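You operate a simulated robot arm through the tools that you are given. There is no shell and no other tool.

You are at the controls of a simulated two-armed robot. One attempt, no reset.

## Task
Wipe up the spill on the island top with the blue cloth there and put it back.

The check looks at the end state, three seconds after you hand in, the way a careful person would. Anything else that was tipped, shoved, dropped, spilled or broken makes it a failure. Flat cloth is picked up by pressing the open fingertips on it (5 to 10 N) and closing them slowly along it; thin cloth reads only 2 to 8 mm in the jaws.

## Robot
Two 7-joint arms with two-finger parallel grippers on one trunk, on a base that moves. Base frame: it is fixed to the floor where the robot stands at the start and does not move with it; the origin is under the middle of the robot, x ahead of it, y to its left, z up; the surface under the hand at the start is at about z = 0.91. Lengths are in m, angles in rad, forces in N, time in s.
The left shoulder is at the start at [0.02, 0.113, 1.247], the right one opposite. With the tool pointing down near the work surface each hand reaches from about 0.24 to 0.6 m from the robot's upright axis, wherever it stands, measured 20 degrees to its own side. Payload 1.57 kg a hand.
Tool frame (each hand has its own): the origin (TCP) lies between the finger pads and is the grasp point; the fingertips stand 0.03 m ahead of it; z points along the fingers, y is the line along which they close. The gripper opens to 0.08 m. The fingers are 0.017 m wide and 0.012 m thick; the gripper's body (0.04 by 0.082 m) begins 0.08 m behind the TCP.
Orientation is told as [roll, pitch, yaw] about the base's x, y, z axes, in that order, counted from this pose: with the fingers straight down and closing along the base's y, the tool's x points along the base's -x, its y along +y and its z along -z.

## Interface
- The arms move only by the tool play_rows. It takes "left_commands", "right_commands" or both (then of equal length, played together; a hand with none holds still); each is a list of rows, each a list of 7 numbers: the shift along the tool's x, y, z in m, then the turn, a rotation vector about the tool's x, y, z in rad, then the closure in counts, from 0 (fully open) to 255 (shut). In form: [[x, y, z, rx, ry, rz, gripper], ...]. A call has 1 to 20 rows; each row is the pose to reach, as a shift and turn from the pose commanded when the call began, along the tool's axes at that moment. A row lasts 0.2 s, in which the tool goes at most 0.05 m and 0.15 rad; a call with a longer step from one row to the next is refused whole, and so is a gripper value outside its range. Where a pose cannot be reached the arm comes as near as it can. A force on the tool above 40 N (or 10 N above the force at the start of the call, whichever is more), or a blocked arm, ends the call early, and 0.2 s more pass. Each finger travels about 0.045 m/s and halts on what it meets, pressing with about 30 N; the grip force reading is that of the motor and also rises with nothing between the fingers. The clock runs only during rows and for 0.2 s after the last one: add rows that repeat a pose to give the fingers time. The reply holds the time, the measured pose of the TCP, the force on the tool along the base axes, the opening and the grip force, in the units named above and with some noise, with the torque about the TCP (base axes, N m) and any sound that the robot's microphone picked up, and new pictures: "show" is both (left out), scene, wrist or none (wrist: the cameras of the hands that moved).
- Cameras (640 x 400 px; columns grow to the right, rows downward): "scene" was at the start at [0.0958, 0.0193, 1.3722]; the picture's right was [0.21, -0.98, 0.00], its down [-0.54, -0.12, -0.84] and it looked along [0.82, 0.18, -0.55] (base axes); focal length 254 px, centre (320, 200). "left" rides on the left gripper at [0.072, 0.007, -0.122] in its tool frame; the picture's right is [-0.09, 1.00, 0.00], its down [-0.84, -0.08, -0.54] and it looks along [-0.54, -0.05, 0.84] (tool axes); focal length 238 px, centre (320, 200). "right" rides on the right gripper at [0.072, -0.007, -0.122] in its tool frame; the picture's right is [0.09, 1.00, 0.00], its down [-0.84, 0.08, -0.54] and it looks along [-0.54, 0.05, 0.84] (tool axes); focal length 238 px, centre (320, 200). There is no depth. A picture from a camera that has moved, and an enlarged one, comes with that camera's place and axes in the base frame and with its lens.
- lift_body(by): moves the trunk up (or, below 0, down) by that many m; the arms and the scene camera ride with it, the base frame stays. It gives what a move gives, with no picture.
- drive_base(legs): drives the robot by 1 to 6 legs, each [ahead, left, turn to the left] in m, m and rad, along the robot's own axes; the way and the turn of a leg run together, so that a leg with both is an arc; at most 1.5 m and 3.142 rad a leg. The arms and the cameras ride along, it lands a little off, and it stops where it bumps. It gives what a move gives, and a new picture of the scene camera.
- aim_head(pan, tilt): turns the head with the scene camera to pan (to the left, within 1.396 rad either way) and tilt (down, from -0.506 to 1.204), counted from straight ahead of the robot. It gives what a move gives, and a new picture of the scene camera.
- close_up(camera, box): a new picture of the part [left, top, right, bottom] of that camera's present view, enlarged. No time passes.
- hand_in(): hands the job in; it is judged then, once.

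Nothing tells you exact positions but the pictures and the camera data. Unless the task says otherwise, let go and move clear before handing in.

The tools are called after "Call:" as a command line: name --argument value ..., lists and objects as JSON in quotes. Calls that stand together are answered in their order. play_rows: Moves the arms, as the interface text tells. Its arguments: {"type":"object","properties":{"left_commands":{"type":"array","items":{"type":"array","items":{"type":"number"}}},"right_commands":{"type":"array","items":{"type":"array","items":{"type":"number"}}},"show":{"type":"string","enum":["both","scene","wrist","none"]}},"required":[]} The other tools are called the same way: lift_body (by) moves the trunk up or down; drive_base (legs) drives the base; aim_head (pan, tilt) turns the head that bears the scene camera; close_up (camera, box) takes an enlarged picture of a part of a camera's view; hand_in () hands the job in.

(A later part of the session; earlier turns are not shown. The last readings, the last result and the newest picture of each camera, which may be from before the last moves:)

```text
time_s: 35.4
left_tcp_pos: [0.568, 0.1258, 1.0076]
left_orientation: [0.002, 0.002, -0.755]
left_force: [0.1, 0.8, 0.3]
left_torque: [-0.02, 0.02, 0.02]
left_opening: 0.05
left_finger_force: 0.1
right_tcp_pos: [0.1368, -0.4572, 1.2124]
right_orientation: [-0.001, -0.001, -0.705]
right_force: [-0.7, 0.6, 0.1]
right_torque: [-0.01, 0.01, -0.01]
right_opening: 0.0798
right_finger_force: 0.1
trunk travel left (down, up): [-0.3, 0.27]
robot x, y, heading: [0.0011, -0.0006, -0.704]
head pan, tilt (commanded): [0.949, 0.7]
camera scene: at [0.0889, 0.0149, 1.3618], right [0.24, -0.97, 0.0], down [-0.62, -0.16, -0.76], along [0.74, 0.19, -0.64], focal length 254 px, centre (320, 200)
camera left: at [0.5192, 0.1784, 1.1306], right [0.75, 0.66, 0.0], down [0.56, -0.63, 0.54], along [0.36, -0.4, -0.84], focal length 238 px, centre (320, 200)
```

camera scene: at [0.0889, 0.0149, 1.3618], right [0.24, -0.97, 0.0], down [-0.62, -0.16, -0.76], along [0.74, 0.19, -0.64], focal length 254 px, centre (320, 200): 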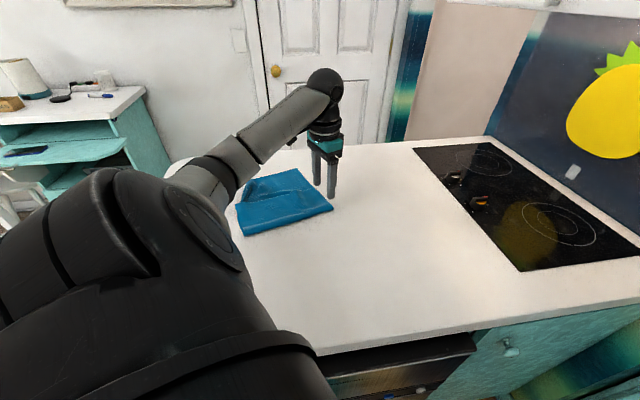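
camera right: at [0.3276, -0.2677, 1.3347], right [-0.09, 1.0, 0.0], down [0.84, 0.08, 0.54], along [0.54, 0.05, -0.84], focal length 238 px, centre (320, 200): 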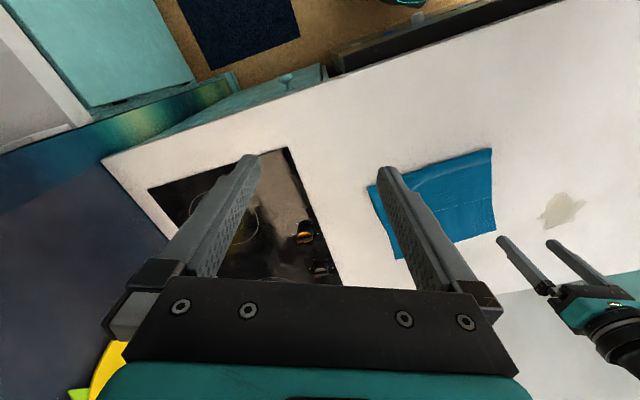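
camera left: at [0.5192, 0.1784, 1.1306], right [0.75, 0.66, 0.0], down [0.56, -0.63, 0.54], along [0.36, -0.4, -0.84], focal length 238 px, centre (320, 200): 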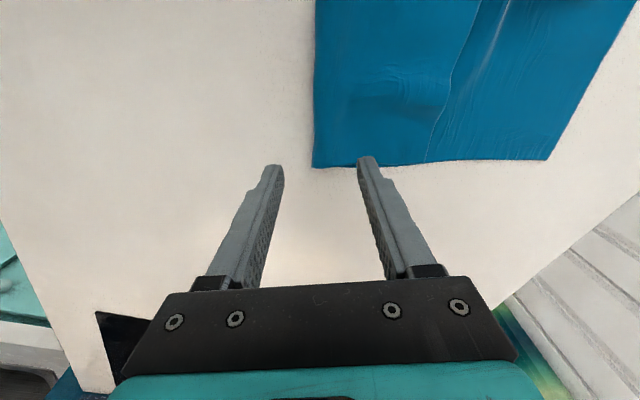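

The jaws are aligned with the near fold, with the outer finger just off it and the inner one on the flap. I'll descend.

Call:
play_rows --left_commands '[[0, -0.004, 0.02, 0, 0, 0, 96], [0, -0.004, 0.04, 0, 0, 0, 96], [0, -0.004, 0.056, 0, 0, 0, 96], [0, -0.004, 0.059, 0, 0, 0, 96], [0, -0.004, 0.061, 0, 0, 0, 96], [0, -0.004, 0.061, 0, 0, 0, 96]]' --show "wrist"

```text
time_s: 36.8
left_tcp_pos: [0.565, 0.1229, 0.9468]
left_orientation: [0.001, 0.001, -0.757]
left_force: [-1.1, 1.3, -1.0]
left_torque: [0.0, -0.03, 0.03]
left_opening: 0.0501
left_finger_force: 0.1
right_tcp_pos: [0.1361, -0.4568, 1.2105]
right_orientation: [0.001, -0.001, -0.704]
right_force: [0.6, 0.4, 0.2]
right_torque: [0.0, 0.01, -0.01]
right_opening: 0.08
right_finger_force: 0.0
trunk travel left (down, up): [-0.3, 0.27]
robot x, y, heading: [-0.0011, -0.0003, -0.704]
head pan, tilt (commanded): [0.949, 0.7]
camera left: at [0.5161, 0.1759, 1.0698], right [0.75, 0.66, 0.0], down [0.56, -0.63, 0.54], along [0.36, -0.4, -0.84], focal length 238 px, centre (320, 200)
```

left: 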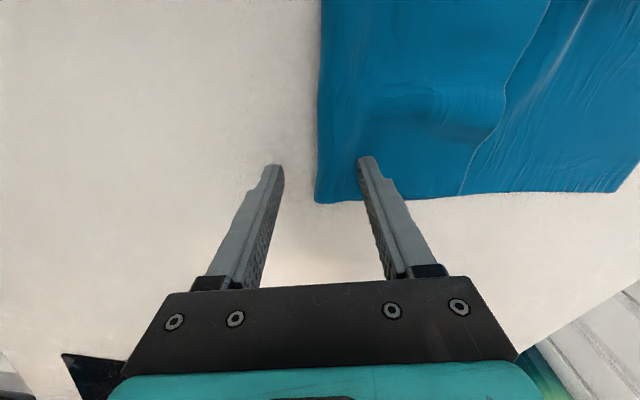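

Call:
play_rows --left_commands '[[0, 0, 0.002, 0, 0, 0, 96], [0, 0, 0.004, 0, 0, 0, 96], [0, 0, 0.004, 0, 0, 0, 96]]' --show "none"

```text
time_s: 37.6
left_tcp_pos: [0.5646, 0.1234, 0.9447]
left_orientation: [0.002, 0.003, -0.753]
left_force: [0.4, -0.4, 0.3]
left_torque: [0.02, -0.01, -0.03]
left_opening: 0.0501
left_finger_force: 0.1
right_tcp_pos: [0.1367, -0.4558, 1.2115]
right_orientation: [0.002, 0.0, -0.704]
right_force: [0.4, 0.4, 0.2]
right_torque: [0.02, 0.04, -0.01]
right_opening: 0.0799
right_finger_force: 0.1
trunk travel left (down, up): [-0.3, 0.27]
robot x, y, heading: [-0.0016, -0.0003, -0.702]
head pan, tilt (commanded): [0.949, 0.7]
```

Call:
play_rows --left_commands '[[0, 0, 0.001, 0, 0, 0, 96], [0, 0, 0.002, 0, 0, 0, 96], [0, 0, 0.002, 0, 0, 0, 96]]' --show "none"

```text
time_s: 38.4
left_tcp_pos: [0.5649, 0.1224, 0.9419]
left_orientation: [0.001, 0.005, -0.751]
left_force: [-0.7, -0.4, 0.7]
left_torque: [0.01, -0.02, -0.01]
left_opening: 0.05
left_finger_force: 0.1
right_tcp_pos: [0.1361, -0.457, 1.2111]
right_orientation: [0.002, -0.001, -0.703]
right_force: [-0.2, -0.4, 0.4]
right_torque: [0.0, -0.01, -0.02]
right_opening: 0.08
right_finger_force: 0.0
trunk travel left (down, up): [-0.3, 0.27]
robot x, y, heading: [0.0016, -0.0024, -0.702]
head pan, tilt (commanded): [0.949, 0.7]
```

Call:
play_rows --left_commands '[[0, 0, 0.001, 0, 0, 0, 96], [0, 0, 0.0015, 0, 0, 0, 96], [0, 0, 0.0015, 0, 0, 0, 96]]' --show "none"

```text
time_s: 39.2
left_tcp_pos: [0.5637, 0.1226, 0.942]
left_orientation: [0.004, 0.001, -0.753]
left_force: [0.0, 0.3, 7.5]
left_torque: [0.21, -0.11, 0.0]
left_opening: 0.0498
left_finger_force: 0.0
right_tcp_pos: [0.135, -0.4569, 1.2119]
right_orientation: [-0.001, 0.0, -0.703]
right_force: [0.3, -0.5, -0.2]
right_torque: [0.01, -0.02, 0.03]
right_opening: 0.0801
right_finger_force: 0.1
trunk travel left (down, up): [-0.3, 0.27]
robot x, y, heading: [0.0018, 0.0023, -0.704]
head pan, tilt (commanded): [0.949, 0.7]
```

Contact at 7.5 N on the inner finger, with the outer finger just above the table outside the fold. I'll close slowly.

Call:
play_rows --left_commands '[[0, 0, 0, 0, 0, 0, 106], [0, 0, 0, 0, 0, 0, 116], [0, 0, 0, 0, 0, 0, 126], [0, 0, 0, 0, 0, 0, 136], [0, 0, 0, 0, 0, 0, 146], [0, 0, 0, 0, 0, 0, 156], [0, 0, 0, 0, 0, 0, 166], [0, 0, 0, 0, 0, 0, 176], [0, 0, 0, 0, 0, 0, 186]]' --show "wrist"

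```text
time_s: 41.2
left_tcp_pos: [0.5635, 0.1226, 0.941]
left_orientation: [0.0, 0.001, -0.755]
left_force: [-0.8, -0.2, 15.7]
left_torque: [0.2, -0.17, -0.04]
left_opening: 0.0221
left_finger_force: 0.2
right_tcp_pos: [0.1346, -0.456, 1.2115]
right_orientation: [-0.001, -0.001, -0.703]
right_force: [0.7, -0.2, -0.2]
right_torque: [-0.02, -0.04, 0.01]
right_opening: 0.0798
right_finger_force: 0.1
trunk travel left (down, up): [-0.3, 0.27]
robot x, y, heading: [0.0014, 0.001, -0.706]
head pan, tilt (commanded): [0.949, 0.7]
camera left: at [0.5149, 0.1751, 1.0638], right [0.75, 0.66, 0.0], down [0.56, -0.63, 0.54], along [0.36, -0.4, -0.84], focal length 238 px, centre (320, 200)
```

left: 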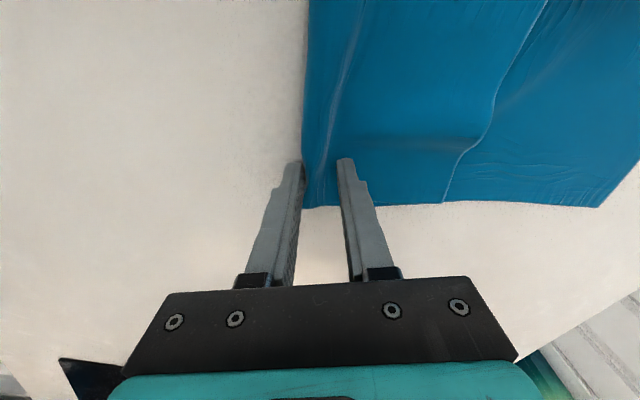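

The fold is now between the fingers. I'll ease the pressure slightly and finish closing.

Call:
play_rows --left_commands '[[0, 0, -0.001, 0, 0, 0, 190], [0, 0, -0.001, 0, 0, 0, 200], [0, 0, -0.001, 0, 0, 0, 210], [0, 0, -0.001, 0, 0, 0, 220], [0, 0, -0.001, 0, 0, 0, 230], [0, 0, -0.001, 0, 0, 0, 240], [0, 0, -0.001, 0, 0, 0, 250], [0, 0, -0.001, 0, 0, 0, 255], [0, 0, -0.001, 0, 0, 0, 255], [0, 0, -0.001, 0, 0, 0, 255]]' --show "both"

```text
time_s: 43.4
left_tcp_pos: [0.5636, 0.1228, 0.9422]
left_orientation: [0.002, 0.003, -0.755]
left_force: [-1.5, 0.2, 5.8]
left_torque: [-0.02, -0.03, -0.01]
left_opening: 0.0025
left_finger_force: 24.1
right_tcp_pos: [0.136, -0.4569, 1.2125]
right_orientation: [0.0, 0.001, -0.704]
right_force: [0.8, -0.3, 0.0]
right_torque: [0.02, 0.01, 0.02]
right_opening: 0.08
right_finger_force: 0.0
trunk travel left (down, up): [-0.3, 0.27]
robot x, y, heading: [0.0032, 0.0031, -0.705]
head pan, tilt (commanded): [0.949, 0.7]
camera scene: at [0.0883, 0.0145, 1.3618], right [0.24, -0.97, 0.0], down [-0.62, -0.16, -0.77], along [0.74, 0.19, -0.64], focal length 254 px, centre (320, 200)
camera left: at [0.5154, 0.1754, 1.0641], right [0.75, 0.66, 0.0], down [0.56, -0.63, 0.54], along [0.36, -0.4, -0.84], focal length 238 px, centre (320, 200)
```

scene: 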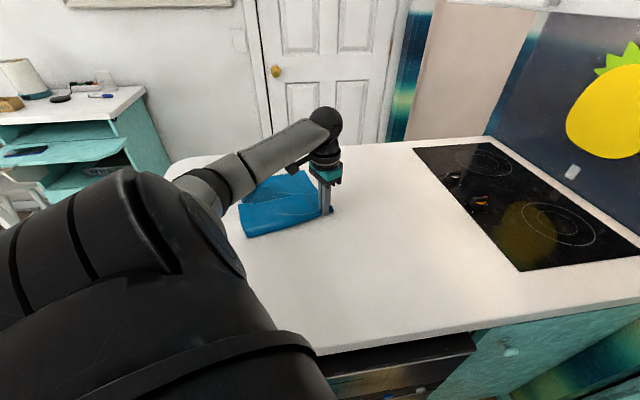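
left: 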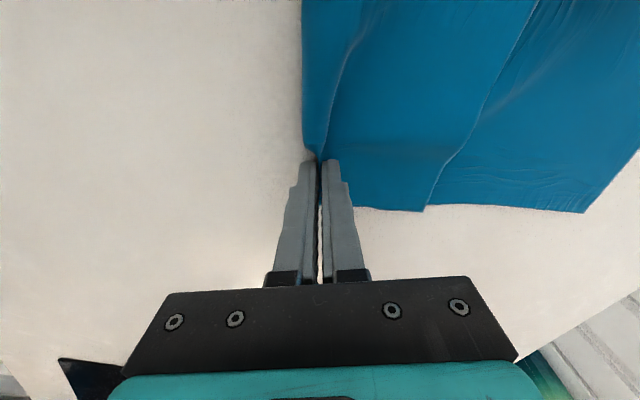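

The fold is pinched (2.5 mm). I'll pull the cloth back to the right by about 0.13 m, which should uncover part of the spill area.

Call:
play_rows --left_commands '[[0, 0, -0.002, 0, 0, 0, 255], [-0.01, -0.0106, -0.002, 0, 0, 0, 255], [-0.02, -0.0212, -0.002, 0, 0, 0, 255], [-0.03, -0.0318, -0.002, 0, 0, 0, 255], [-0.04, -0.0424, -0.002, 0, 0, 0, 255], [-0.05, -0.053, -0.002, 0, 0, 0, 255], [-0.06, -0.0636, -0.002, 0, 0, 0, 255], [-0.07, -0.0742, -0.002, 0, 0, 0, 255], [-0.08, -0.0848, -0.002, 0, 0, 0, 255], [-0.09, -0.0954, -0.002, 0, 0, 0, 255], [-0.09, -0.0954, -0.002, 0, 0, 0, 255]]' --show "both"

```text
time_s: 45.8
left_tcp_pos: [0.5651, -0.0086, 0.9431]
left_orientation: [0.004, 0.001, -0.754]
left_force: [-0.1, -0.2, 1.2]
left_torque: [0.04, 0.02, 0.02]
left_opening: 0.0023
left_finger_force: 23.9
right_tcp_pos: [0.1367, -0.4569, 1.2109]
right_orientation: [0.001, 0.001, -0.705]
right_force: [-0.6, -1.1, -0.4]
right_torque: [0.0, 0.03, 0.02]
right_opening: 0.0799
right_finger_force: 0.1
trunk travel left (down, up): [-0.3, 0.27]
robot x, y, heading: [0.0016, -0.0003, -0.706]
head pan, tilt (commanded): [0.949, 0.7]
camera scene: at [0.0889, 0.0148, 1.3618], right [0.24, -0.97, 0.0], down [-0.62, -0.16, -0.76], along [0.74, 0.19, -0.64], focal length 254 px, centre (320, 200)
camera left: at [0.5161, 0.0446, 1.0652], right [0.75, 0.66, 0.0], down [0.56, -0.63, 0.54], along [0.36, -0.4, -0.84], focal length 238 px, centre (320, 200)
```

scene: 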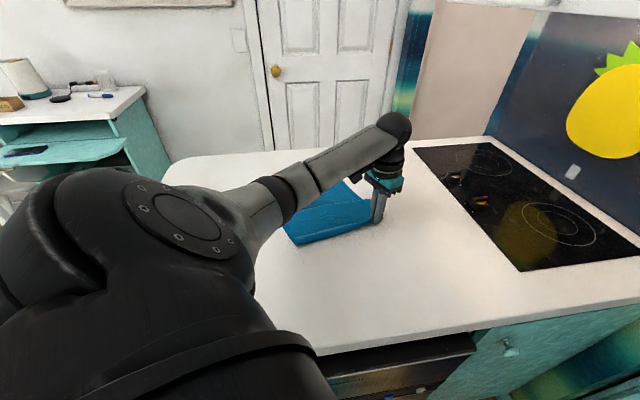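
left: 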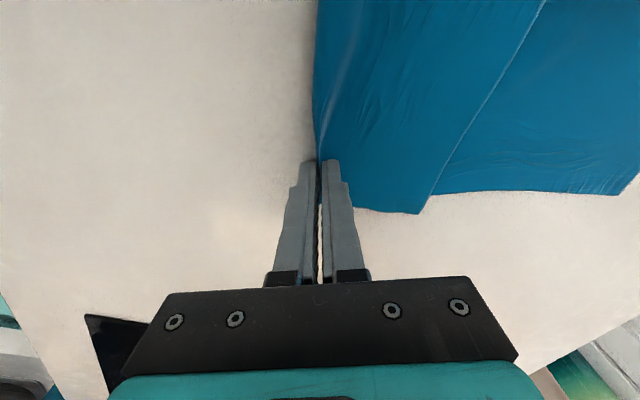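

The cloth follows nicely, both layers together. The forearm hides the spill area from the head camera, so I'll zoom there to see what's visible.

Call:
close_up --camera "scene" --box '[180, 130, 420, 280]'

```text
2.67 times, centred on (300, 205) of scene
camera zoom: at [0.0889, 0.0148, 1.3618], right [0.24, -0.97, 0.0], down [-0.62, -0.16, -0.76], along [0.74, 0.19, -0.64], focal length 679 px, centre (373, 187)
```

zoom: 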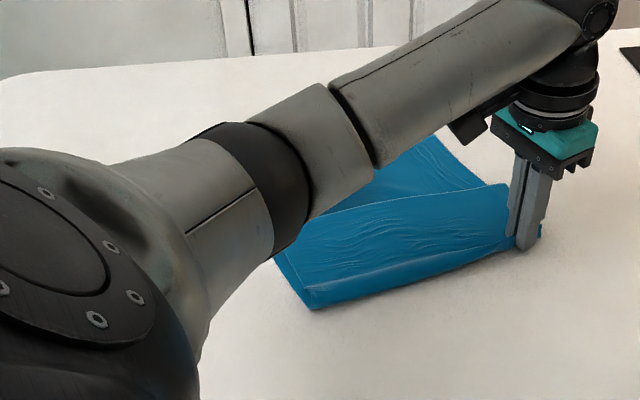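

The elbow hides the spill for now. I'll finish pulling the cloth back to near its original place, then release and look.

Call:
play_rows --left_commands '[[-0.0102, -0.009, 0, 0, 0, 0, 255], [-0.0203, -0.018, 0, 0, 0, 0, 255], [-0.0305, -0.0269, 0, 0, 0, 0, 255], [-0.0407, -0.0359, 0, 0, 0, 0, 255], [-0.0508, -0.0449, 0, 0, 0, 0, 255], [-0.061, -0.0539, 0, 0, 0, 0, 255], [-0.0711, -0.0628, 0, 0, 0, 0, 255], [-0.0813, -0.0718, 0, 0, 0, 0, 255], [-0.0813, -0.0718, 0, 0, 0, 0, 255], [-0.0813, -0.0718, 0, 0, 0, 0, 225], [-0.0813, -0.0718, 0, 0, 0, 0, 195], [-0.0813, -0.0718, -0.004, 0, 0, 0, 165], [-0.0813, -0.0718, -0.02, 0, 0, 0, 150], [-0.0813, -0.0718, -0.06, 0, 0, 0, 150], [-0.0813, -0.0718, -0.1, 0, 0, 0, 150], [-0.0813, -0.0718, -0.12, 0, 0, 0, 150]]' --show "both"

```text
time_s: 49.2
left_tcp_pos: [0.5753, -0.1163, 1.0622]
left_orientation: [0.001, 0.004, -0.751]
left_force: [0.7, 0.0, 0.3]
left_torque: [0.02, -0.02, 0.0]
left_opening: 0.0331
left_finger_force: 0.0
right_tcp_pos: [0.136, -0.4559, 1.2112]
right_orientation: [0.0, 0.001, -0.705]
right_force: [-0.5, -0.5, 0.4]
right_torque: [-0.02, 0.01, 0.01]
right_opening: 0.08
right_finger_force: 0.0
trunk travel left (down, up): [-0.3, 0.27]
robot x, y, heading: [-0.0004, 0.0017, -0.704]
head pan, tilt (commanded): [0.949, 0.7]
camera scene: at [0.0888, 0.0145, 1.3618], right [0.24, -0.97, 0.0], down [-0.62, -0.16, -0.77], along [0.74, 0.19, -0.64], focal length 254 px, centre (320, 200)
camera left: at [0.526, -0.0631, 1.1847], right [0.75, 0.66, 0.0], down [0.56, -0.63, 0.54], along [0.36, -0.4, -0.84], focal length 238 px, centre (320, 200)
```

scene: 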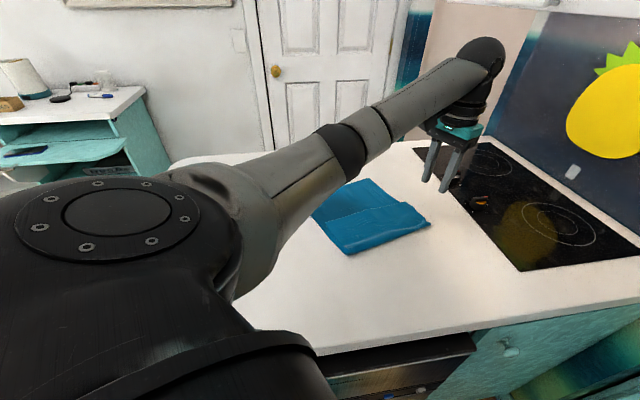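
left: 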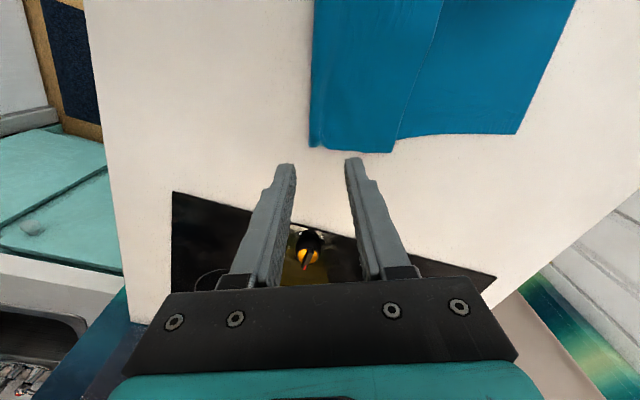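

The cloth is back near its place and still flat and folded. I'll swing the left hand over to look at the spill area.

Call:
play_rows --left_commands '[[0.034, 0.018, -0.02, 0, 0, -0.075, 150], [0.068, 0.036, -0.04, 0, 0, -0.15, 150], [0.102, 0.054, -0.06, 0, 0, -0.226, 150], [0.137, 0.072, -0.08, 0, 0, -0.302, 150], [0.171, 0.09, -0.09, 0, 0, -0.377, 150], [0.205, 0.108, -0.09, 0, 0, -0.453, 150], [0.239, 0.127, -0.09, 0, 0, -0.528, 150], [0.273, 0.145, -0.09, 0, 0, -0.604, 150], [0.307, 0.163, -0.09, 0, 0, -0.68, 150], [0.3417, 0.1808, -0.09, 0, 0, -0.755, 150]]' --show "both"

```text
time_s: 51.4
left_tcp_pos: [0.4476, 0.25, 1.1544]
left_orientation: [0.002, 0.0, 0.002]
left_force: [-0.2, 0.5, -0.3]
left_torque: [0.0, -0.03, 0.0]
left_opening: 0.0329
left_finger_force: 0.0
right_tcp_pos: [0.136, -0.4568, 1.2118]
right_orientation: [-0.001, 0.0, -0.702]
right_force: [0.0, -0.2, 0.3]
right_torque: [0.02, -0.04, 0.01]
right_opening: 0.0799
right_finger_force: 0.1
trunk travel left (down, up): [-0.3, 0.27]
robot x, y, heading: [-0.001, 0.0034, -0.705]
head pan, tilt (commanded): [0.949, 0.7]
camera scene: at [0.0883, 0.015, 1.3618], right [0.24, -0.97, 0.0], down [-0.62, -0.16, -0.77], along [0.74, 0.19, -0.64], focal length 254 px, centre (320, 200)
camera left: at [0.3751, 0.255, 1.276], right [0.09, 1.0, 0.0], down [0.84, -0.08, 0.54], along [0.54, -0.05, -0.84], focal length 238 px, centre (320, 200)
```

scene: 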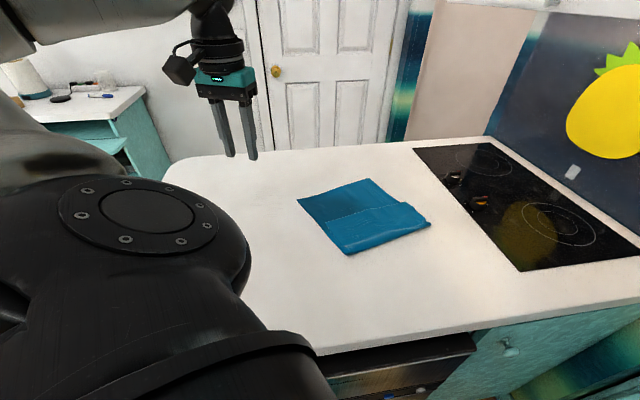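
left: 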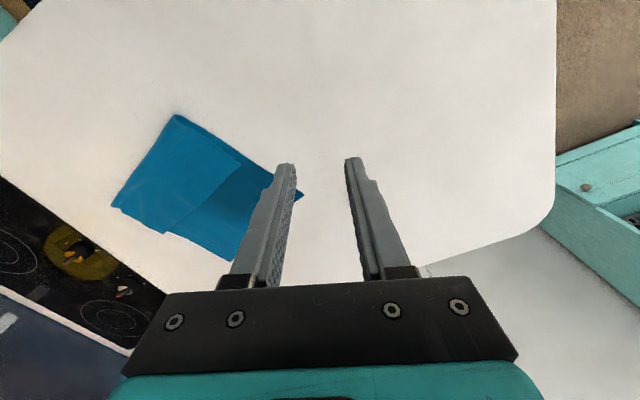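

The spill looks gone in both views. I'll zoom in to confirm there is no residue and see how the cloth lies.

Call:
close_up --camera "scene" --box '[200, 140, 360, 240]'

Call:
close_up --camera "left" --box '[280, 60, 480, 185]'

Call:
close_up --camera "scene" --box '[270, 160, 470, 285]'

```text
4.00 times, centred on (280, 190) of scene
camera zoom: at [0.0883, 0.015, 1.3618], right [0.24, -0.97, 0.0], down [-0.62, -0.16, -0.77], along [0.74, 0.19, -0.64], focal length 1018 px, centre (480, 240)
```

zoom: 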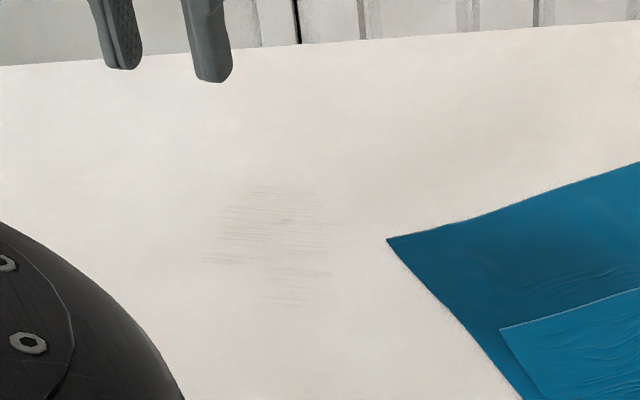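

```text
3.20 times, centred on (380, 122) of left
camera zoom: at [0.3751, 0.255, 1.276], right [0.09, 1.0, 0.0], down [0.84, -0.08, 0.54], along [0.54, -0.05, -0.84], focal length 763 px, centre (128, 448)
```

zoom: 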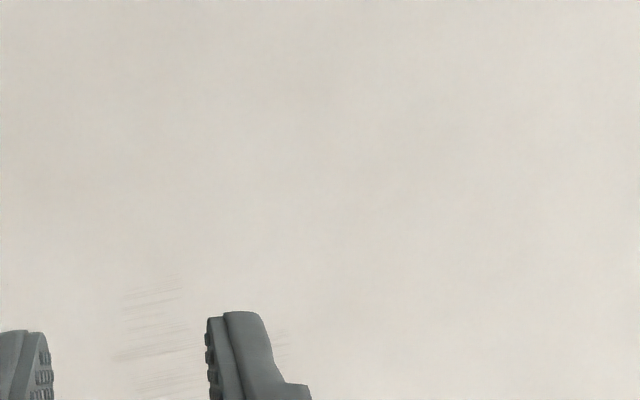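

```text
3.20 times, centred on (370, 222) of scene
camera zoom: at [0.0883, 0.015, 1.3618], right [0.24, -0.97, 0.0], down [-0.62, -0.16, -0.77], along [0.74, 0.19, -0.64], focal length 814 px, centre (160, 128)
```

zoom: 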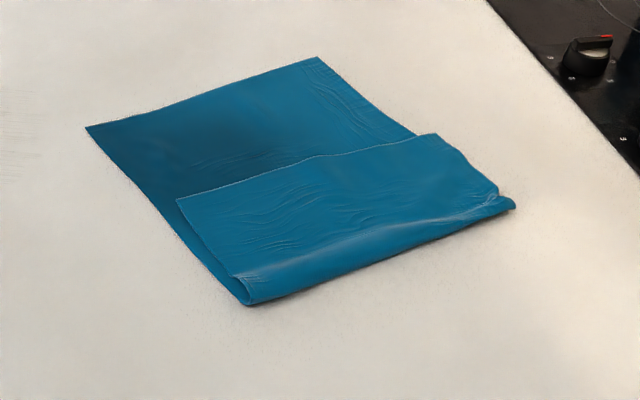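

Only very faint streaks remain where the spill was, and the cloth came back flat, just rotated about 12°. I'll do a second pass with the fingertips pressing to lift the streaks, so I hover over the far-left single-layer part again.

Call:
play_rows --left_commands '[[-0.0204, -0.0192, 0.0257, 0, 0, 0, 130], [-0.0408, -0.0383, 0.0513, 0, 0, 0, 110], [-0.0612, -0.0575, 0.077, 0, 0, 0, 96], [-0.0816, -0.0767, 0.1027, 0, 0, 0, 96], [-0.102, -0.0958, 0.1283, 0, 0, 0, 96], [-0.1224, -0.115, 0.154, 0, 0, 0, 96], [-0.1224, -0.115, 0.154, 0, 0, 0, 96]]' --show "both"

```text
time_s: 53.0
left_tcp_pos: [0.573, 0.1344, 0.999]
left_orientation: [0.003, 0.0, 0.001]
left_force: [-0.4, 0.2, -0.1]
left_torque: [-0.04, 0.01, 0.02]
left_opening: 0.0497
left_finger_force: 0.0
right_tcp_pos: [0.1359, -0.457, 1.2125]
right_orientation: [-0.001, 0.001, -0.703]
right_force: [-0.4, -0.6, 0.9]
right_torque: [-0.02, -0.01, -0.03]
right_opening: 0.0802
right_finger_force: 0.1
trunk travel left (down, up): [-0.3, 0.27]
robot x, y, heading: [0.0034, 0.0022, -0.703]
head pan, tilt (commanded): [0.949, 0.7]
camera scene: at [0.0886, 0.0149, 1.3618], right [0.24, -0.97, 0.0], down [-0.62, -0.16, -0.77], along [0.74, 0.19, -0.64], focal length 254 px, centre (320, 200)
camera left: at [0.4993, 0.1403, 1.1212], right [0.09, 1.0, 0.0], down [0.84, -0.08, 0.54], along [0.54, -0.05, -0.84], focal length 238 px, centre (320, 200)
```

scene: 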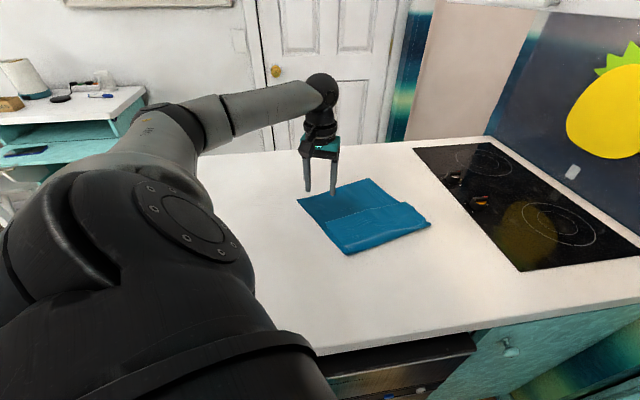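
left: 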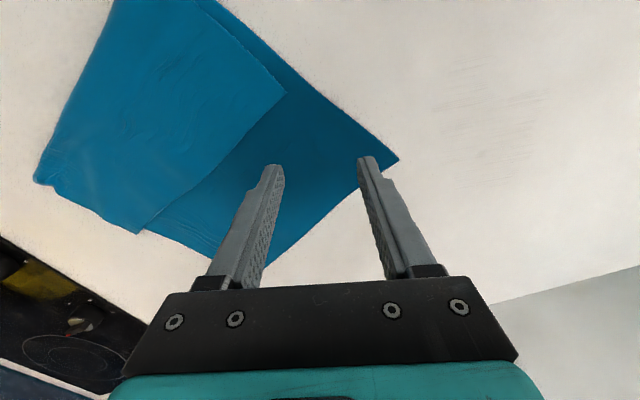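

Call:
play_rows --left_commands '[[0, 0, 0.02, 0, 0, 0, 96], [0, 0, 0.04, 0, 0, 0, 96], [0, 0, 0.052, 0, 0, 0, 96], [0, 0, 0.056, 0, 0, 0, 96], [0, 0, 0.058, 0, 0, 0, 96], [0, 0, 0.0595, 0, 0, 0, 96], [0, 0, 0.0595, 0, 0, 0, 96]]' --show "none"

```text
time_s: 54.6
left_tcp_pos: [0.572, 0.1358, 0.9413]
left_orientation: [0.002, -0.002, 0.001]
left_force: [-0.6, -0.4, 10.1]
left_torque: [0.15, 0.06, 0.01]
left_opening: 0.0503
left_finger_force: 0.0
right_tcp_pos: [0.1359, -0.4565, 1.2107]
right_orientation: [-0.001, 0.001, -0.705]
right_force: [0.3, 0.8, -1.0]
right_torque: [0.0, 0.0, 0.03]
right_opening: 0.0802
right_finger_force: 0.1
trunk travel left (down, up): [-0.3, 0.27]
robot x, y, heading: [-0.0002, 0.0009, -0.707]
head pan, tilt (commanded): [0.949, 0.7]
```

Contact at 10 N on both fingers. I'll close slowly to gather the pleat.

Call:
play_rows --left_commands '[[0, 0, -0.0005, -0.004, 0, 0, 100], [0, 0, -0.0005, -0.004, 0, 0, 110], [0, 0, -0.0005, -0.004, 0, 0, 120], [0, 0, -0.0005, -0.004, 0, 0, 130], [0, 0, -0.0005, -0.004, 0, 0, 140], [0, 0, -0.0005, -0.004, 0, 0, 150], [0, 0, -0.0005, -0.004, 0, 0, 160], [0, 0, -0.0005, -0.004, 0, 0, 170], [0, 0, -0.0005, -0.004, 0, 0, 180], [0, 0, -0.0005, -0.004, 0, 0, 190], [0, 0, -0.0005, -0.004, 0, 0, 200], [0, 0, -0.0005, -0.004, 0, 0, 210], [0, 0, -0.0005, -0.004, 0, 0, 220], [0, 0, -0.0005, -0.004, 0, 0, 230], [0, 0, -0.0005, -0.004, 0, 0, 240], [0, 0, -0.0005, -0.004, 0, 0, 255], [0, 0, -0.0005, -0.004, 0, 0, 255], [0, 0, -0.0005, -0.004, 0, 0, 255]]' --show "wrist"

```text
time_s: 58.4
left_tcp_pos: [0.5708, 0.1356, 0.9412]
left_orientation: [0.006, -0.002, 0.002]
left_force: [-0.8, 2.3, 18.0]
left_torque: [0.13, 0.04, 0.02]
left_opening: 0.0021
left_finger_force: 24.0
right_tcp_pos: [0.1357, -0.4571, 1.2123]
right_orientation: [0.0, -0.001, -0.703]
right_force: [0.5, 0.2, -0.3]
right_torque: [0.0, 0.0, -0.02]
right_opening: 0.0801
right_finger_force: 0.0
trunk travel left (down, up): [-0.3, 0.27]
robot x, y, heading: [-0.002, -0.0, -0.703]
head pan, tilt (commanded): [0.949, 0.7]
camera left: at [0.4981, 0.14, 1.0633], right [0.09, 1.0, 0.01], down [0.84, -0.08, 0.54], along [0.54, -0.04, -0.84], focal length 238 px, centre (320, 200)
```

left: 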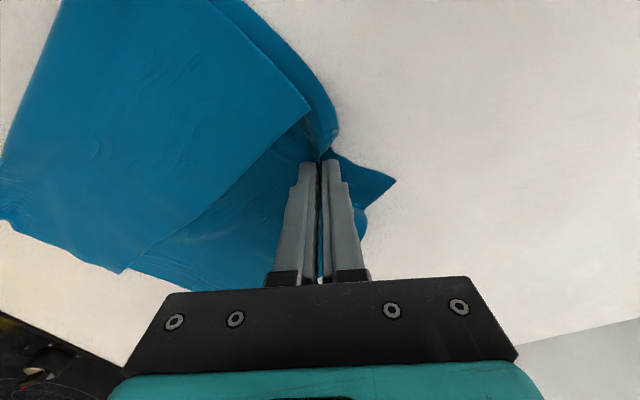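

The cloth is pinched again. I'll ease the pressure, then drag to the edge of the old spill area.

Call:
play_rows --left_commands '[[0, 0, -0.0025, 0, 0, 0, 255], [0, 0.015, -0.0025, 0, 0, 0, 255], [0.001, 0.03, -0.0025, 0, 0, 0, 255], [0.002, 0.045, -0.0025, 0, 0, 0, 255], [0.003, 0.06, -0.0025, 0, 0, 0, 255], [0.004, 0.075, -0.0025, 0, 0, 0, 255], [0.005, 0.09, -0.0025, 0, 0, 0, 255], [0.005, 0.1, -0.0025, 0, 0, 0, 255], [0.005, 0.1, -0.0015, 0, 0, 0, 255]]' --show "wrist"

```text
time_s: 60.4
left_tcp_pos: [0.5672, 0.2344, 0.9424]
left_orientation: [0.007, 0.0, 0.002]
left_force: [0.7, -0.3, 0.0]
left_torque: [-0.02, 0.01, -0.01]
left_opening: 0.0022
left_finger_force: 24.0
right_tcp_pos: [0.1381, -0.4564, 1.212]
right_orientation: [-0.001, 0.0, -0.704]
right_force: [0.0, 0.3, -0.1]
right_torque: [0.0, -0.01, 0.01]
right_opening: 0.0799
right_finger_force: 0.0
trunk travel left (down, up): [-0.3, 0.27]
robot x, y, heading: [0.0006, 0.0027, -0.706]
head pan, tilt (commanded): [0.949, 0.7]
camera left: at [0.4942, 0.2398, 1.0644], right [0.09, 1.0, 0.01], down [0.84, -0.08, 0.54], along [0.54, -0.04, -0.84], focal length 238 px, centre (320, 200)
```

left: 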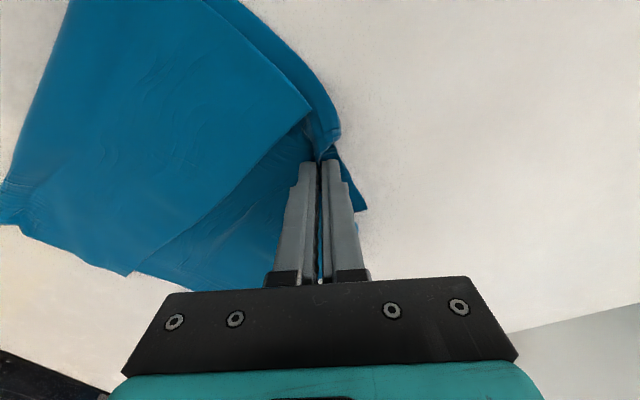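

Call:
close_up --camera "left" --box '[300, 60, 500, 185]'

```text
3.20 times, centred on (400, 122) of left
camera zoom: at [0.4942, 0.2398, 1.0644], right [0.09, 1.0, 0.01], down [0.84, -0.08, 0.54], along [0.54, -0.04, -0.84], focal length 763 px, centre (64, 448)
```

zoom: 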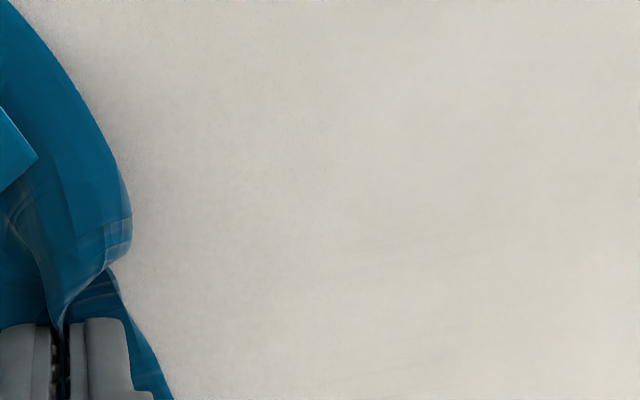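

The streaks are already very faint. I'll press lightly and zigzag across the old spill area while moving left.

Call:
play_rows --left_commands '[[-0.016, 0.008, 0.0012, 0, 0, 0, 255], [-0.03, 0.015, 0.0012, 0, 0, 0, 255], [-0.008, 0.02, 0.0012, 0, 0, 0, 255], [0.014, 0.025, 0.0012, 0, 0, 0, 255], [0.034, 0.03, 0.0012, 0, 0, 0, 255], [0.012, 0.035, 0.0012, 0, 0, 0, 255], [-0.01, 0.04, 0.0012, 0, 0, 0, 255], [-0.03, 0.045, 0.0012, 0, 0, 0, 255], [-0.008, 0.05, 0.0012, 0, 0, 0, 255], [0.014, 0.055, 0.0012, 0, 0, 0, 255], [0.034, 0.06, 0.0012, 0, 0, 0, 255], [0.012, 0.065, 0.0012, 0, 0, 0, 255], [-0.01, 0.07, 0.0012, 0, 0, 0, 255], [-0.028, 0.075, 0.0012, 0, 0, 0, 255], [-0.006, 0.08, 0.0012, 0, 0, 0, 255], [0.014, 0.085, 0.0012, 0, 0, 0, 255], [0.034, 0.09, 0.0012, 0, 0, 0, 255], [0.012, 0.098, 0.0012, 0, 0, 0, 255], [-0.008, 0.105, 0.0012, 0, 0, 0, 255], [-0.008, 0.105, 0.0012, 0, 0, 0, 255]]' --show "both"

```text
time_s: 64.6
left_tcp_pos: [0.5742, 0.3398, 0.9423]
left_orientation: [0.005, 0.001, 0.002]
left_force: [-0.4, -1.0, 0.2]
left_torque: [0.0, 0.02, 0.01]
left_opening: 0.0021
left_finger_force: 23.5
right_tcp_pos: [0.1371, -0.4577, 1.2118]
right_orientation: [-0.001, 0.002, -0.704]
right_force: [-0.1, 0.9, -0.5]
right_torque: [-0.02, -0.02, 0.01]
right_opening: 0.08
right_finger_force: 0.1
trunk travel left (down, up): [-0.3, 0.27]
robot x, y, heading: [-0.0013, -0.0014, -0.706]
head pan, tilt (commanded): [0.949, 0.7]
camera scene: at [0.0888, 0.0146, 1.3618], right [0.24, -0.97, 0.0], down [-0.62, -0.16, -0.77], along [0.74, 0.19, -0.64], focal length 254 px, centre (320, 200)
camera left: at [0.5024, 0.3448, 1.0642], right [0.09, 1.0, 0.01], down [0.84, -0.08, 0.54], along [0.54, -0.04, -0.84], focal length 238 px, centre (320, 200)
```

scene: 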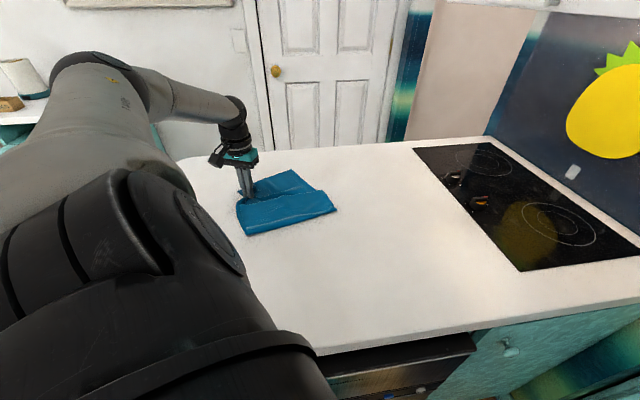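
left: 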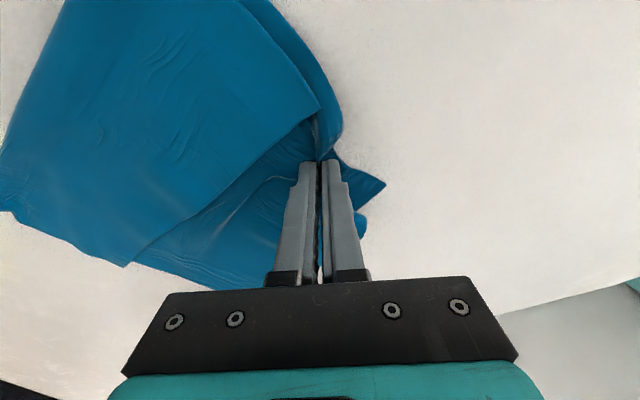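

The contact was lighter than intended, so I'll press a little more and do a few more strokes where the spill was.

Call:
play_rows --left_commands '[[0, 0, 0.0015, 0, 0, 0, 255], [0, 0, 0.0015, 0, 0, 0, 255]]' --show "none"

```text
time_s: 65.2
left_tcp_pos: [0.5747, 0.3397, 0.9417]
left_orientation: [0.006, -0.001, 0.003]
left_force: [-0.6, -0.6, 7.0]
left_torque: [0.03, 0.02, 0.04]
left_opening: 0.0025
left_finger_force: 23.9
right_tcp_pos: [0.1359, -0.4567, 1.2123]
right_orientation: [0.001, 0.0, -0.704]
right_force: [0.5, 0.6, -0.2]
right_torque: [0.03, 0.01, 0.03]
right_opening: 0.0799
right_finger_force: 0.1
trunk travel left (down, up): [-0.3, 0.27]
robot x, y, heading: [0.0005, 0.0016, -0.703]
head pan, tilt (commanded): [0.949, 0.7]
```

Call:
play_rows --left_commands '[[-0.02, -0.005, 0, 0, 0, 0, 255], [0.005, -0.011, 0, 0, 0, 0, 255], [0.03, -0.017, 0, 0, 0, 0, 255], [0.005, -0.023, 0, 0, 0, 0, 255], [-0.02, -0.029, 0, 0, 0, 0, 255], [0.005, -0.035, 0, 0, 0, 0, 255], [0.03, -0.041, 0, 0, 0, 0, 255], [0.005, -0.048, 0, 0, 0, 0, 255], [-0.02, -0.054, 0, 0, 0, 0, 255], [0.005, -0.06, 0, 0, 0, 0, 255], [0.03, -0.055, 0, 0, 0, 0, 255], [0.005, -0.045, 0, 0, 0, 0, 255], [-0.02, -0.035, 0, 0, 0, 0, 255], [0.005, -0.025, 0, 0, 0, 0, 255], [0.025, -0.015, 0, 0, 0, 0, 255], [0.01, 0, 0, 0, 0, 0, 255], [-0.003, 0.01, 0, 0, 0, 0, 255], [-0.003, 0.01, 0, 0, 0, 0, 255]]' --show "both"

```text
time_s: 69.0
left_tcp_pos: [0.5775, 0.3488, 0.9419]
left_orientation: [0.007, 0.003, 0.003]
left_force: [-1.7, -1.8, 4.0]
left_torque: [0.0, 0.08, 0.01]
left_opening: 0.002
left_finger_force: 23.7
right_tcp_pos: [0.1354, -0.4574, 1.2108]
right_orientation: [0.0, 0.001, -0.704]
right_force: [0.8, 0.7, -0.1]
right_torque: [-0.02, 0.01, 0.03]
right_opening: 0.0799
right_finger_force: 0.0
trunk travel left (down, up): [-0.3, 0.27]
robot x, y, heading: [-0.002, -0.0015, -0.702]
head pan, tilt (commanded): [0.949, 0.7]
camera scene: at [0.0883, 0.0143, 1.3618], right [0.24, -0.97, 0.0], down [-0.62, -0.16, -0.77], along [0.74, 0.19, -0.64], focal length 254 px, centre (320, 200)
camera left: at [0.5045, 0.3543, 1.0637], right [0.09, 1.0, 0.01], down [0.84, -0.08, 0.54], along [0.54, -0.04, -0.84], focal length 238 px, centre (320, 200)
```

scene: 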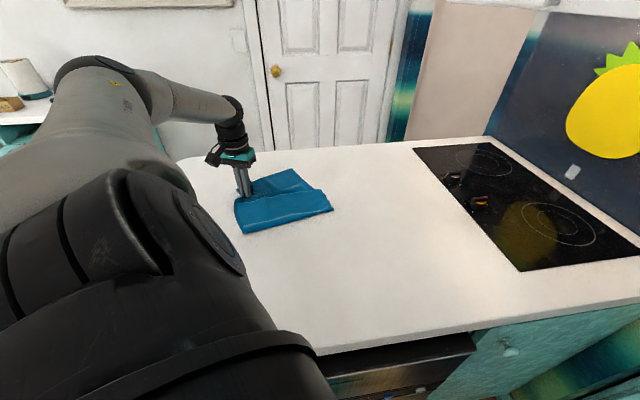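
left: 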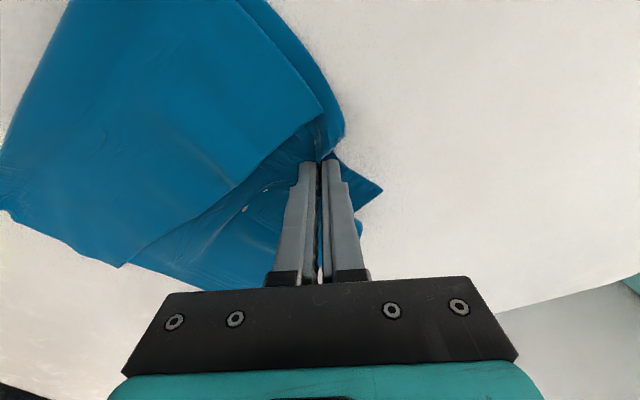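

Scrubbed under about 5 N and the cloth stays flat. I'll give a small pull left to flatten it, then let go and move over to the right-hand corner of the fold.

Call:
play_rows --left_commands '[[-0.004, 0.008, -0.0015, 0, 0, 0, 255], [-0.008, 0.015, -0.0015, 0, 0, 0, 255], [-0.008, 0.015, -0.0015, 0, 0, 0, 230], [-0.008, 0.015, -0.0015, 0, 0, 0, 200], [-0.008, 0.015, -0.004, 0, 0, 0, 165], [-0.008, 0.015, -0.012, 0, 0, 0, 150], [-0.008, 0.015, -0.04, 0, 0, 0, 150], [-0.008, 0.015, -0.08, 0, 0, 0, 150], [-0.008, 0.015, -0.1, 0, 0, 0, 150]]' --show "both"

```text
time_s: 71.0
left_tcp_pos: [0.5844, 0.3634, 1.0416]
left_orientation: [0.007, 0.001, 0.003]
left_force: [0.1, -0.5, -0.2]
left_torque: [0.0, -0.01, 0.0]
left_opening: 0.033
left_finger_force: 0.1
right_tcp_pos: [0.136, -0.4574, 1.2119]
right_orientation: [0.0, -0.001, -0.704]
right_force: [-0.6, 0.5, 0.6]
right_torque: [-0.01, -0.04, 0.02]
right_opening: 0.0797
right_finger_force: 0.1
trunk travel left (down, up): [-0.3, 0.27]
robot x, y, heading: [0.0015, 0.0031, -0.705]
head pan, tilt (commanded): [0.949, 0.7]
camera scene: at [0.0888, 0.0146, 1.3618], right [0.24, -0.97, 0.0], down [-0.62, -0.16, -0.77], along [0.74, 0.19, -0.64], focal length 254 px, centre (320, 200)
camera left: at [0.5134, 0.3684, 1.1634], right [0.09, 1.0, 0.01], down [0.84, -0.08, 0.54], along [0.54, -0.04, -0.84], focal length 238 px, centre (320, 200)
```

scene: 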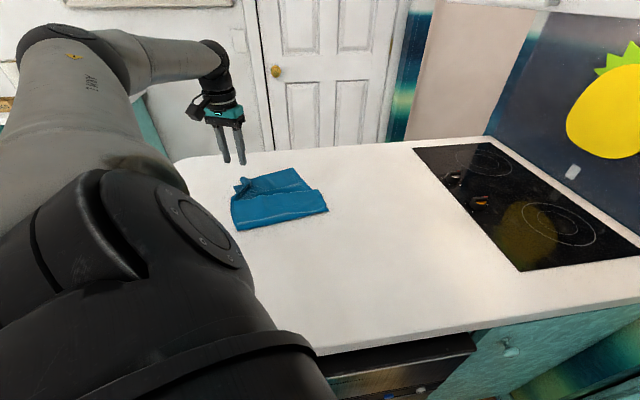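
left: 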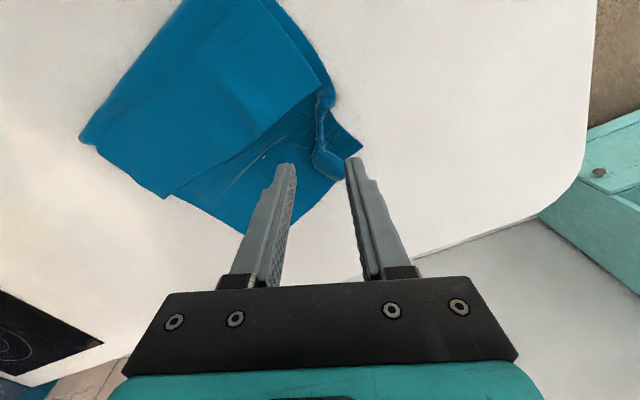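

The cloth lies over the area with its orientation nearly back to the original. I'll go to the right-hand end of its near fold for the return pull.

Call:
play_rows --left_commands '[[0.0027, -0.0289, 0.004, 0, 0, 0.119, 130], [0.0054, -0.0578, 0.008, 0, 0, 0.2375, 110], [0.008, -0.0866, 0.013, 0, 0, 0.356, 96], [0.0107, -0.1155, 0.017, 0, 0, 0.475, 96], [0.0134, -0.1444, 0.021, 0, 0, 0.594, 96], [0.0161, -0.1733, 0.025, 0, 0, 0.7125, 96], [0.0188, -0.2021, 0.03, 0, 0, 0.831, 96], [0.0215, -0.231, 0.034, 0, 0, 0.95, 96], [0.0215, -0.231, 0.034, 0, 0, 0.95, 96]]' --show "both"

```text
time_s: 73.0
left_tcp_pos: [0.5643, 0.1341, 1.0055]
left_orientation: [0.004, 0.007, -0.949]
left_force: [0.0, -0.8, -0.4]
left_torque: [-0.03, 0.02, -0.01]
left_opening: 0.0502
left_finger_force: 0.2
right_tcp_pos: [0.1365, -0.4563, 1.2121]
right_orientation: [0.0, 0.001, -0.703]
right_force: [1.0, -0.1, -0.2]
right_torque: [-0.01, -0.01, 0.02]
right_opening: 0.0802
right_finger_force: 0.0
trunk travel left (down, up): [-0.3, 0.27]
robot x, y, heading: [-0.0013, -0.0014, -0.704]
head pan, tilt (commanded): [0.949, 0.7]
camera scene: at [0.0888, 0.0149, 1.3618], right [0.24, -0.97, 0.0], down [-0.62, -0.16, -0.76], along [0.74, 0.19, -0.64], focal length 254 px, centre (320, 200)
camera left: at [0.5271, 0.194, 1.1282], right [0.86, 0.5, 0.0], down [0.42, -0.73, 0.54], along [0.27, -0.46, -0.84], focal length 238 px, centre (320, 200)
```

scene: 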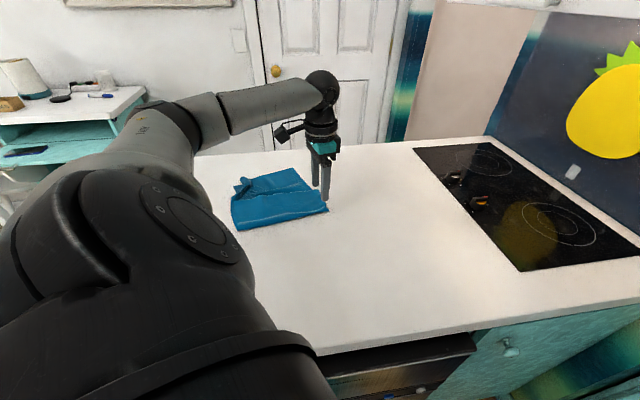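
left: 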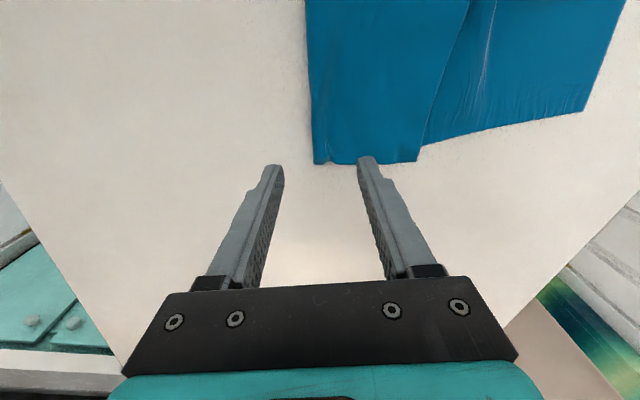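

Aligned with the fold again, close to the corner. I'll descend in small steps to contact.

Call:
play_rows --left_commands '[[0, -0.004, 0.02, 0, 0, 0, 96], [0, -0.004, 0.04, 0, 0, 0, 96], [0, -0.004, 0.054, 0, 0, 0, 96], [0, -0.004, 0.06, 0, 0, 0, 96], [0, -0.004, 0.063, 0, 0, 0, 96], [0, -0.004, 0.063, 0, 0, 0, 96]]' --show "none"

Call:
play_rows --left_commands '[[0, 0, 0.001, 0, 0, 0, 96], [0, 0, 0.0015, 0, 0, 0, 96], [0, 0, 0.0015, 0, 0, 0, 96]]' --show "none"

```text
time_s: 74.4
left_tcp_pos: [0.5613, 0.1312, 0.9425]
left_orientation: [0.004, 0.004, -0.948]
left_force: [0.9, 0.0, 0.7]
left_torque: [0.0, -0.05, -0.01]
left_opening: 0.0497
left_finger_force: 0.1
right_tcp_pos: [0.1372, -0.4564, 1.211]
right_orientation: [0.0, 0.001, -0.704]
right_force: [0.2, -0.3, 0.0]
right_torque: [0.0, 0.0, 0.0]
right_opening: 0.0801
right_finger_force: 0.1
trunk travel left (down, up): [-0.3, 0.27]
robot x, y, heading: [0.0024, 0.0008, -0.702]
head pan, tilt (commanded): [0.949, 0.7]
```

```text
time_s: 75.2
left_tcp_pos: [0.5607, 0.1307, 0.9406]
left_orientation: [0.005, 0.006, -0.947]
left_force: [-0.3, -0.6, 7.5]
left_torque: [0.1, -0.2, -0.03]
left_opening: 0.05
left_finger_force: 0.2
right_tcp_pos: [0.136, -0.4564, 1.2099]
right_orientation: [-0.001, 0.001, -0.703]
right_force: [-0.1, 0.2, 0.0]
right_torque: [0.0, -0.03, -0.02]
right_opening: 0.08
right_finger_force: 0.0
trunk travel left (down, up): [-0.3, 0.27]
robot x, y, heading: [-0.0003, 0.0026, -0.705]
head pan, tilt (commanded): [0.949, 0.7]
```

Contact at 7.5 N on the inner finger as before. I'll close slowly on the fold.

Call:
play_rows --left_commands '[[0, 0, 0, 0, 0, 0, 106], [0, 0, 0, 0, 0, 0, 116], [0, 0, 0, 0, 0, 0, 126], [0, 0, 0, 0, 0, 0, 136], [0, 0, 0, 0, 0, 0, 146], [0, 0, 0, 0, 0, 0, 156], [0, 0, -0.0005, 0, 0, 0, 166], [0, 0, -0.001, 0, 0, 0, 176], [0, 0, -0.001, 0, 0, 0, 186], [0, 0, -0.001, 0, 0, 0, 196], [0, 0, -0.001, 0, 0, 0, 206], [0, 0, -0.001, 0, 0, 0, 216], [0, 0, -0.001, 0, 0, 0, 226], [0, 0, -0.001, 0, 0, 0, 236], [0, 0, -0.001, 0, 0, 0, 246], [0, 0, -0.001, 0, 0, 0, 255], [0, 0, -0.001, 0, 0, 0, 255], [0, 0, -0.001, 0, 0, 0, 255]]' --show "both"

```text
time_s: 79.0
left_tcp_pos: [0.5616, 0.1303, 0.9417]
left_orientation: [0.002, 0.005, -0.947]
left_force: [-2.1, -0.2, 4.2]
left_torque: [0.01, 0.03, 0.01]
left_opening: 0.0041
left_finger_force: 25.2
right_tcp_pos: [0.135, -0.4574, 1.2122]
right_orientation: [0.001, 0.0, -0.704]
right_force: [0.7, -0.1, 0.1]
right_torque: [-0.03, 0.01, 0.0]
right_opening: 0.0799
right_finger_force: 0.0
trunk travel left (down, up): [-0.3, 0.27]
robot x, y, heading: [-0.0012, 0.0007, -0.701]
head pan, tilt (commanded): [0.949, 0.7]
camera scene: at [0.0883, 0.0145, 1.3618], right [0.24, -0.97, 0.0], down [-0.62, -0.16, -0.77], along [0.74, 0.19, -0.64], focal length 254 px, centre (320, 200)
camera left: at [0.5239, 0.1919, 1.0645], right [0.86, 0.51, 0.0], down [0.43, -0.73, 0.54], along [0.27, -0.46, -0.84], focal length 238 px, centre (320, 200)
```

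scene: 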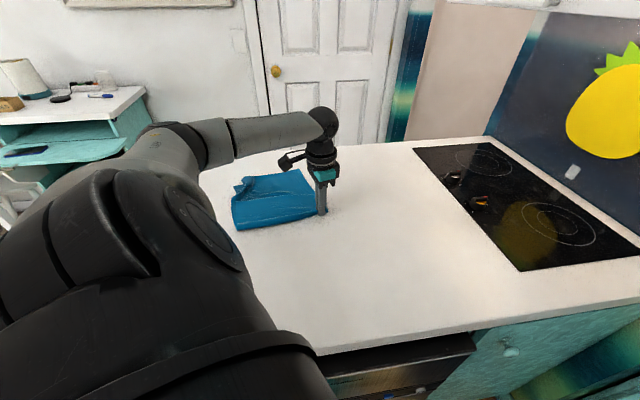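
left: 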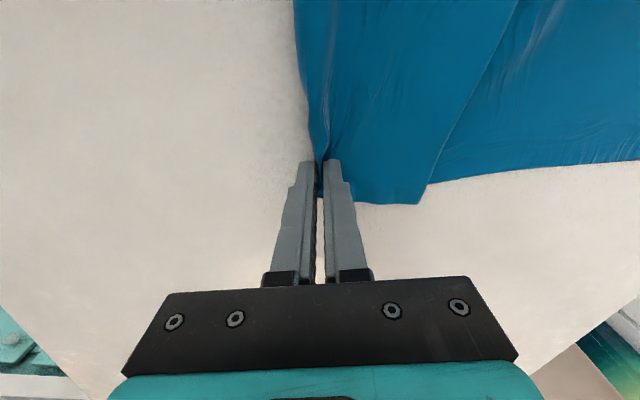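

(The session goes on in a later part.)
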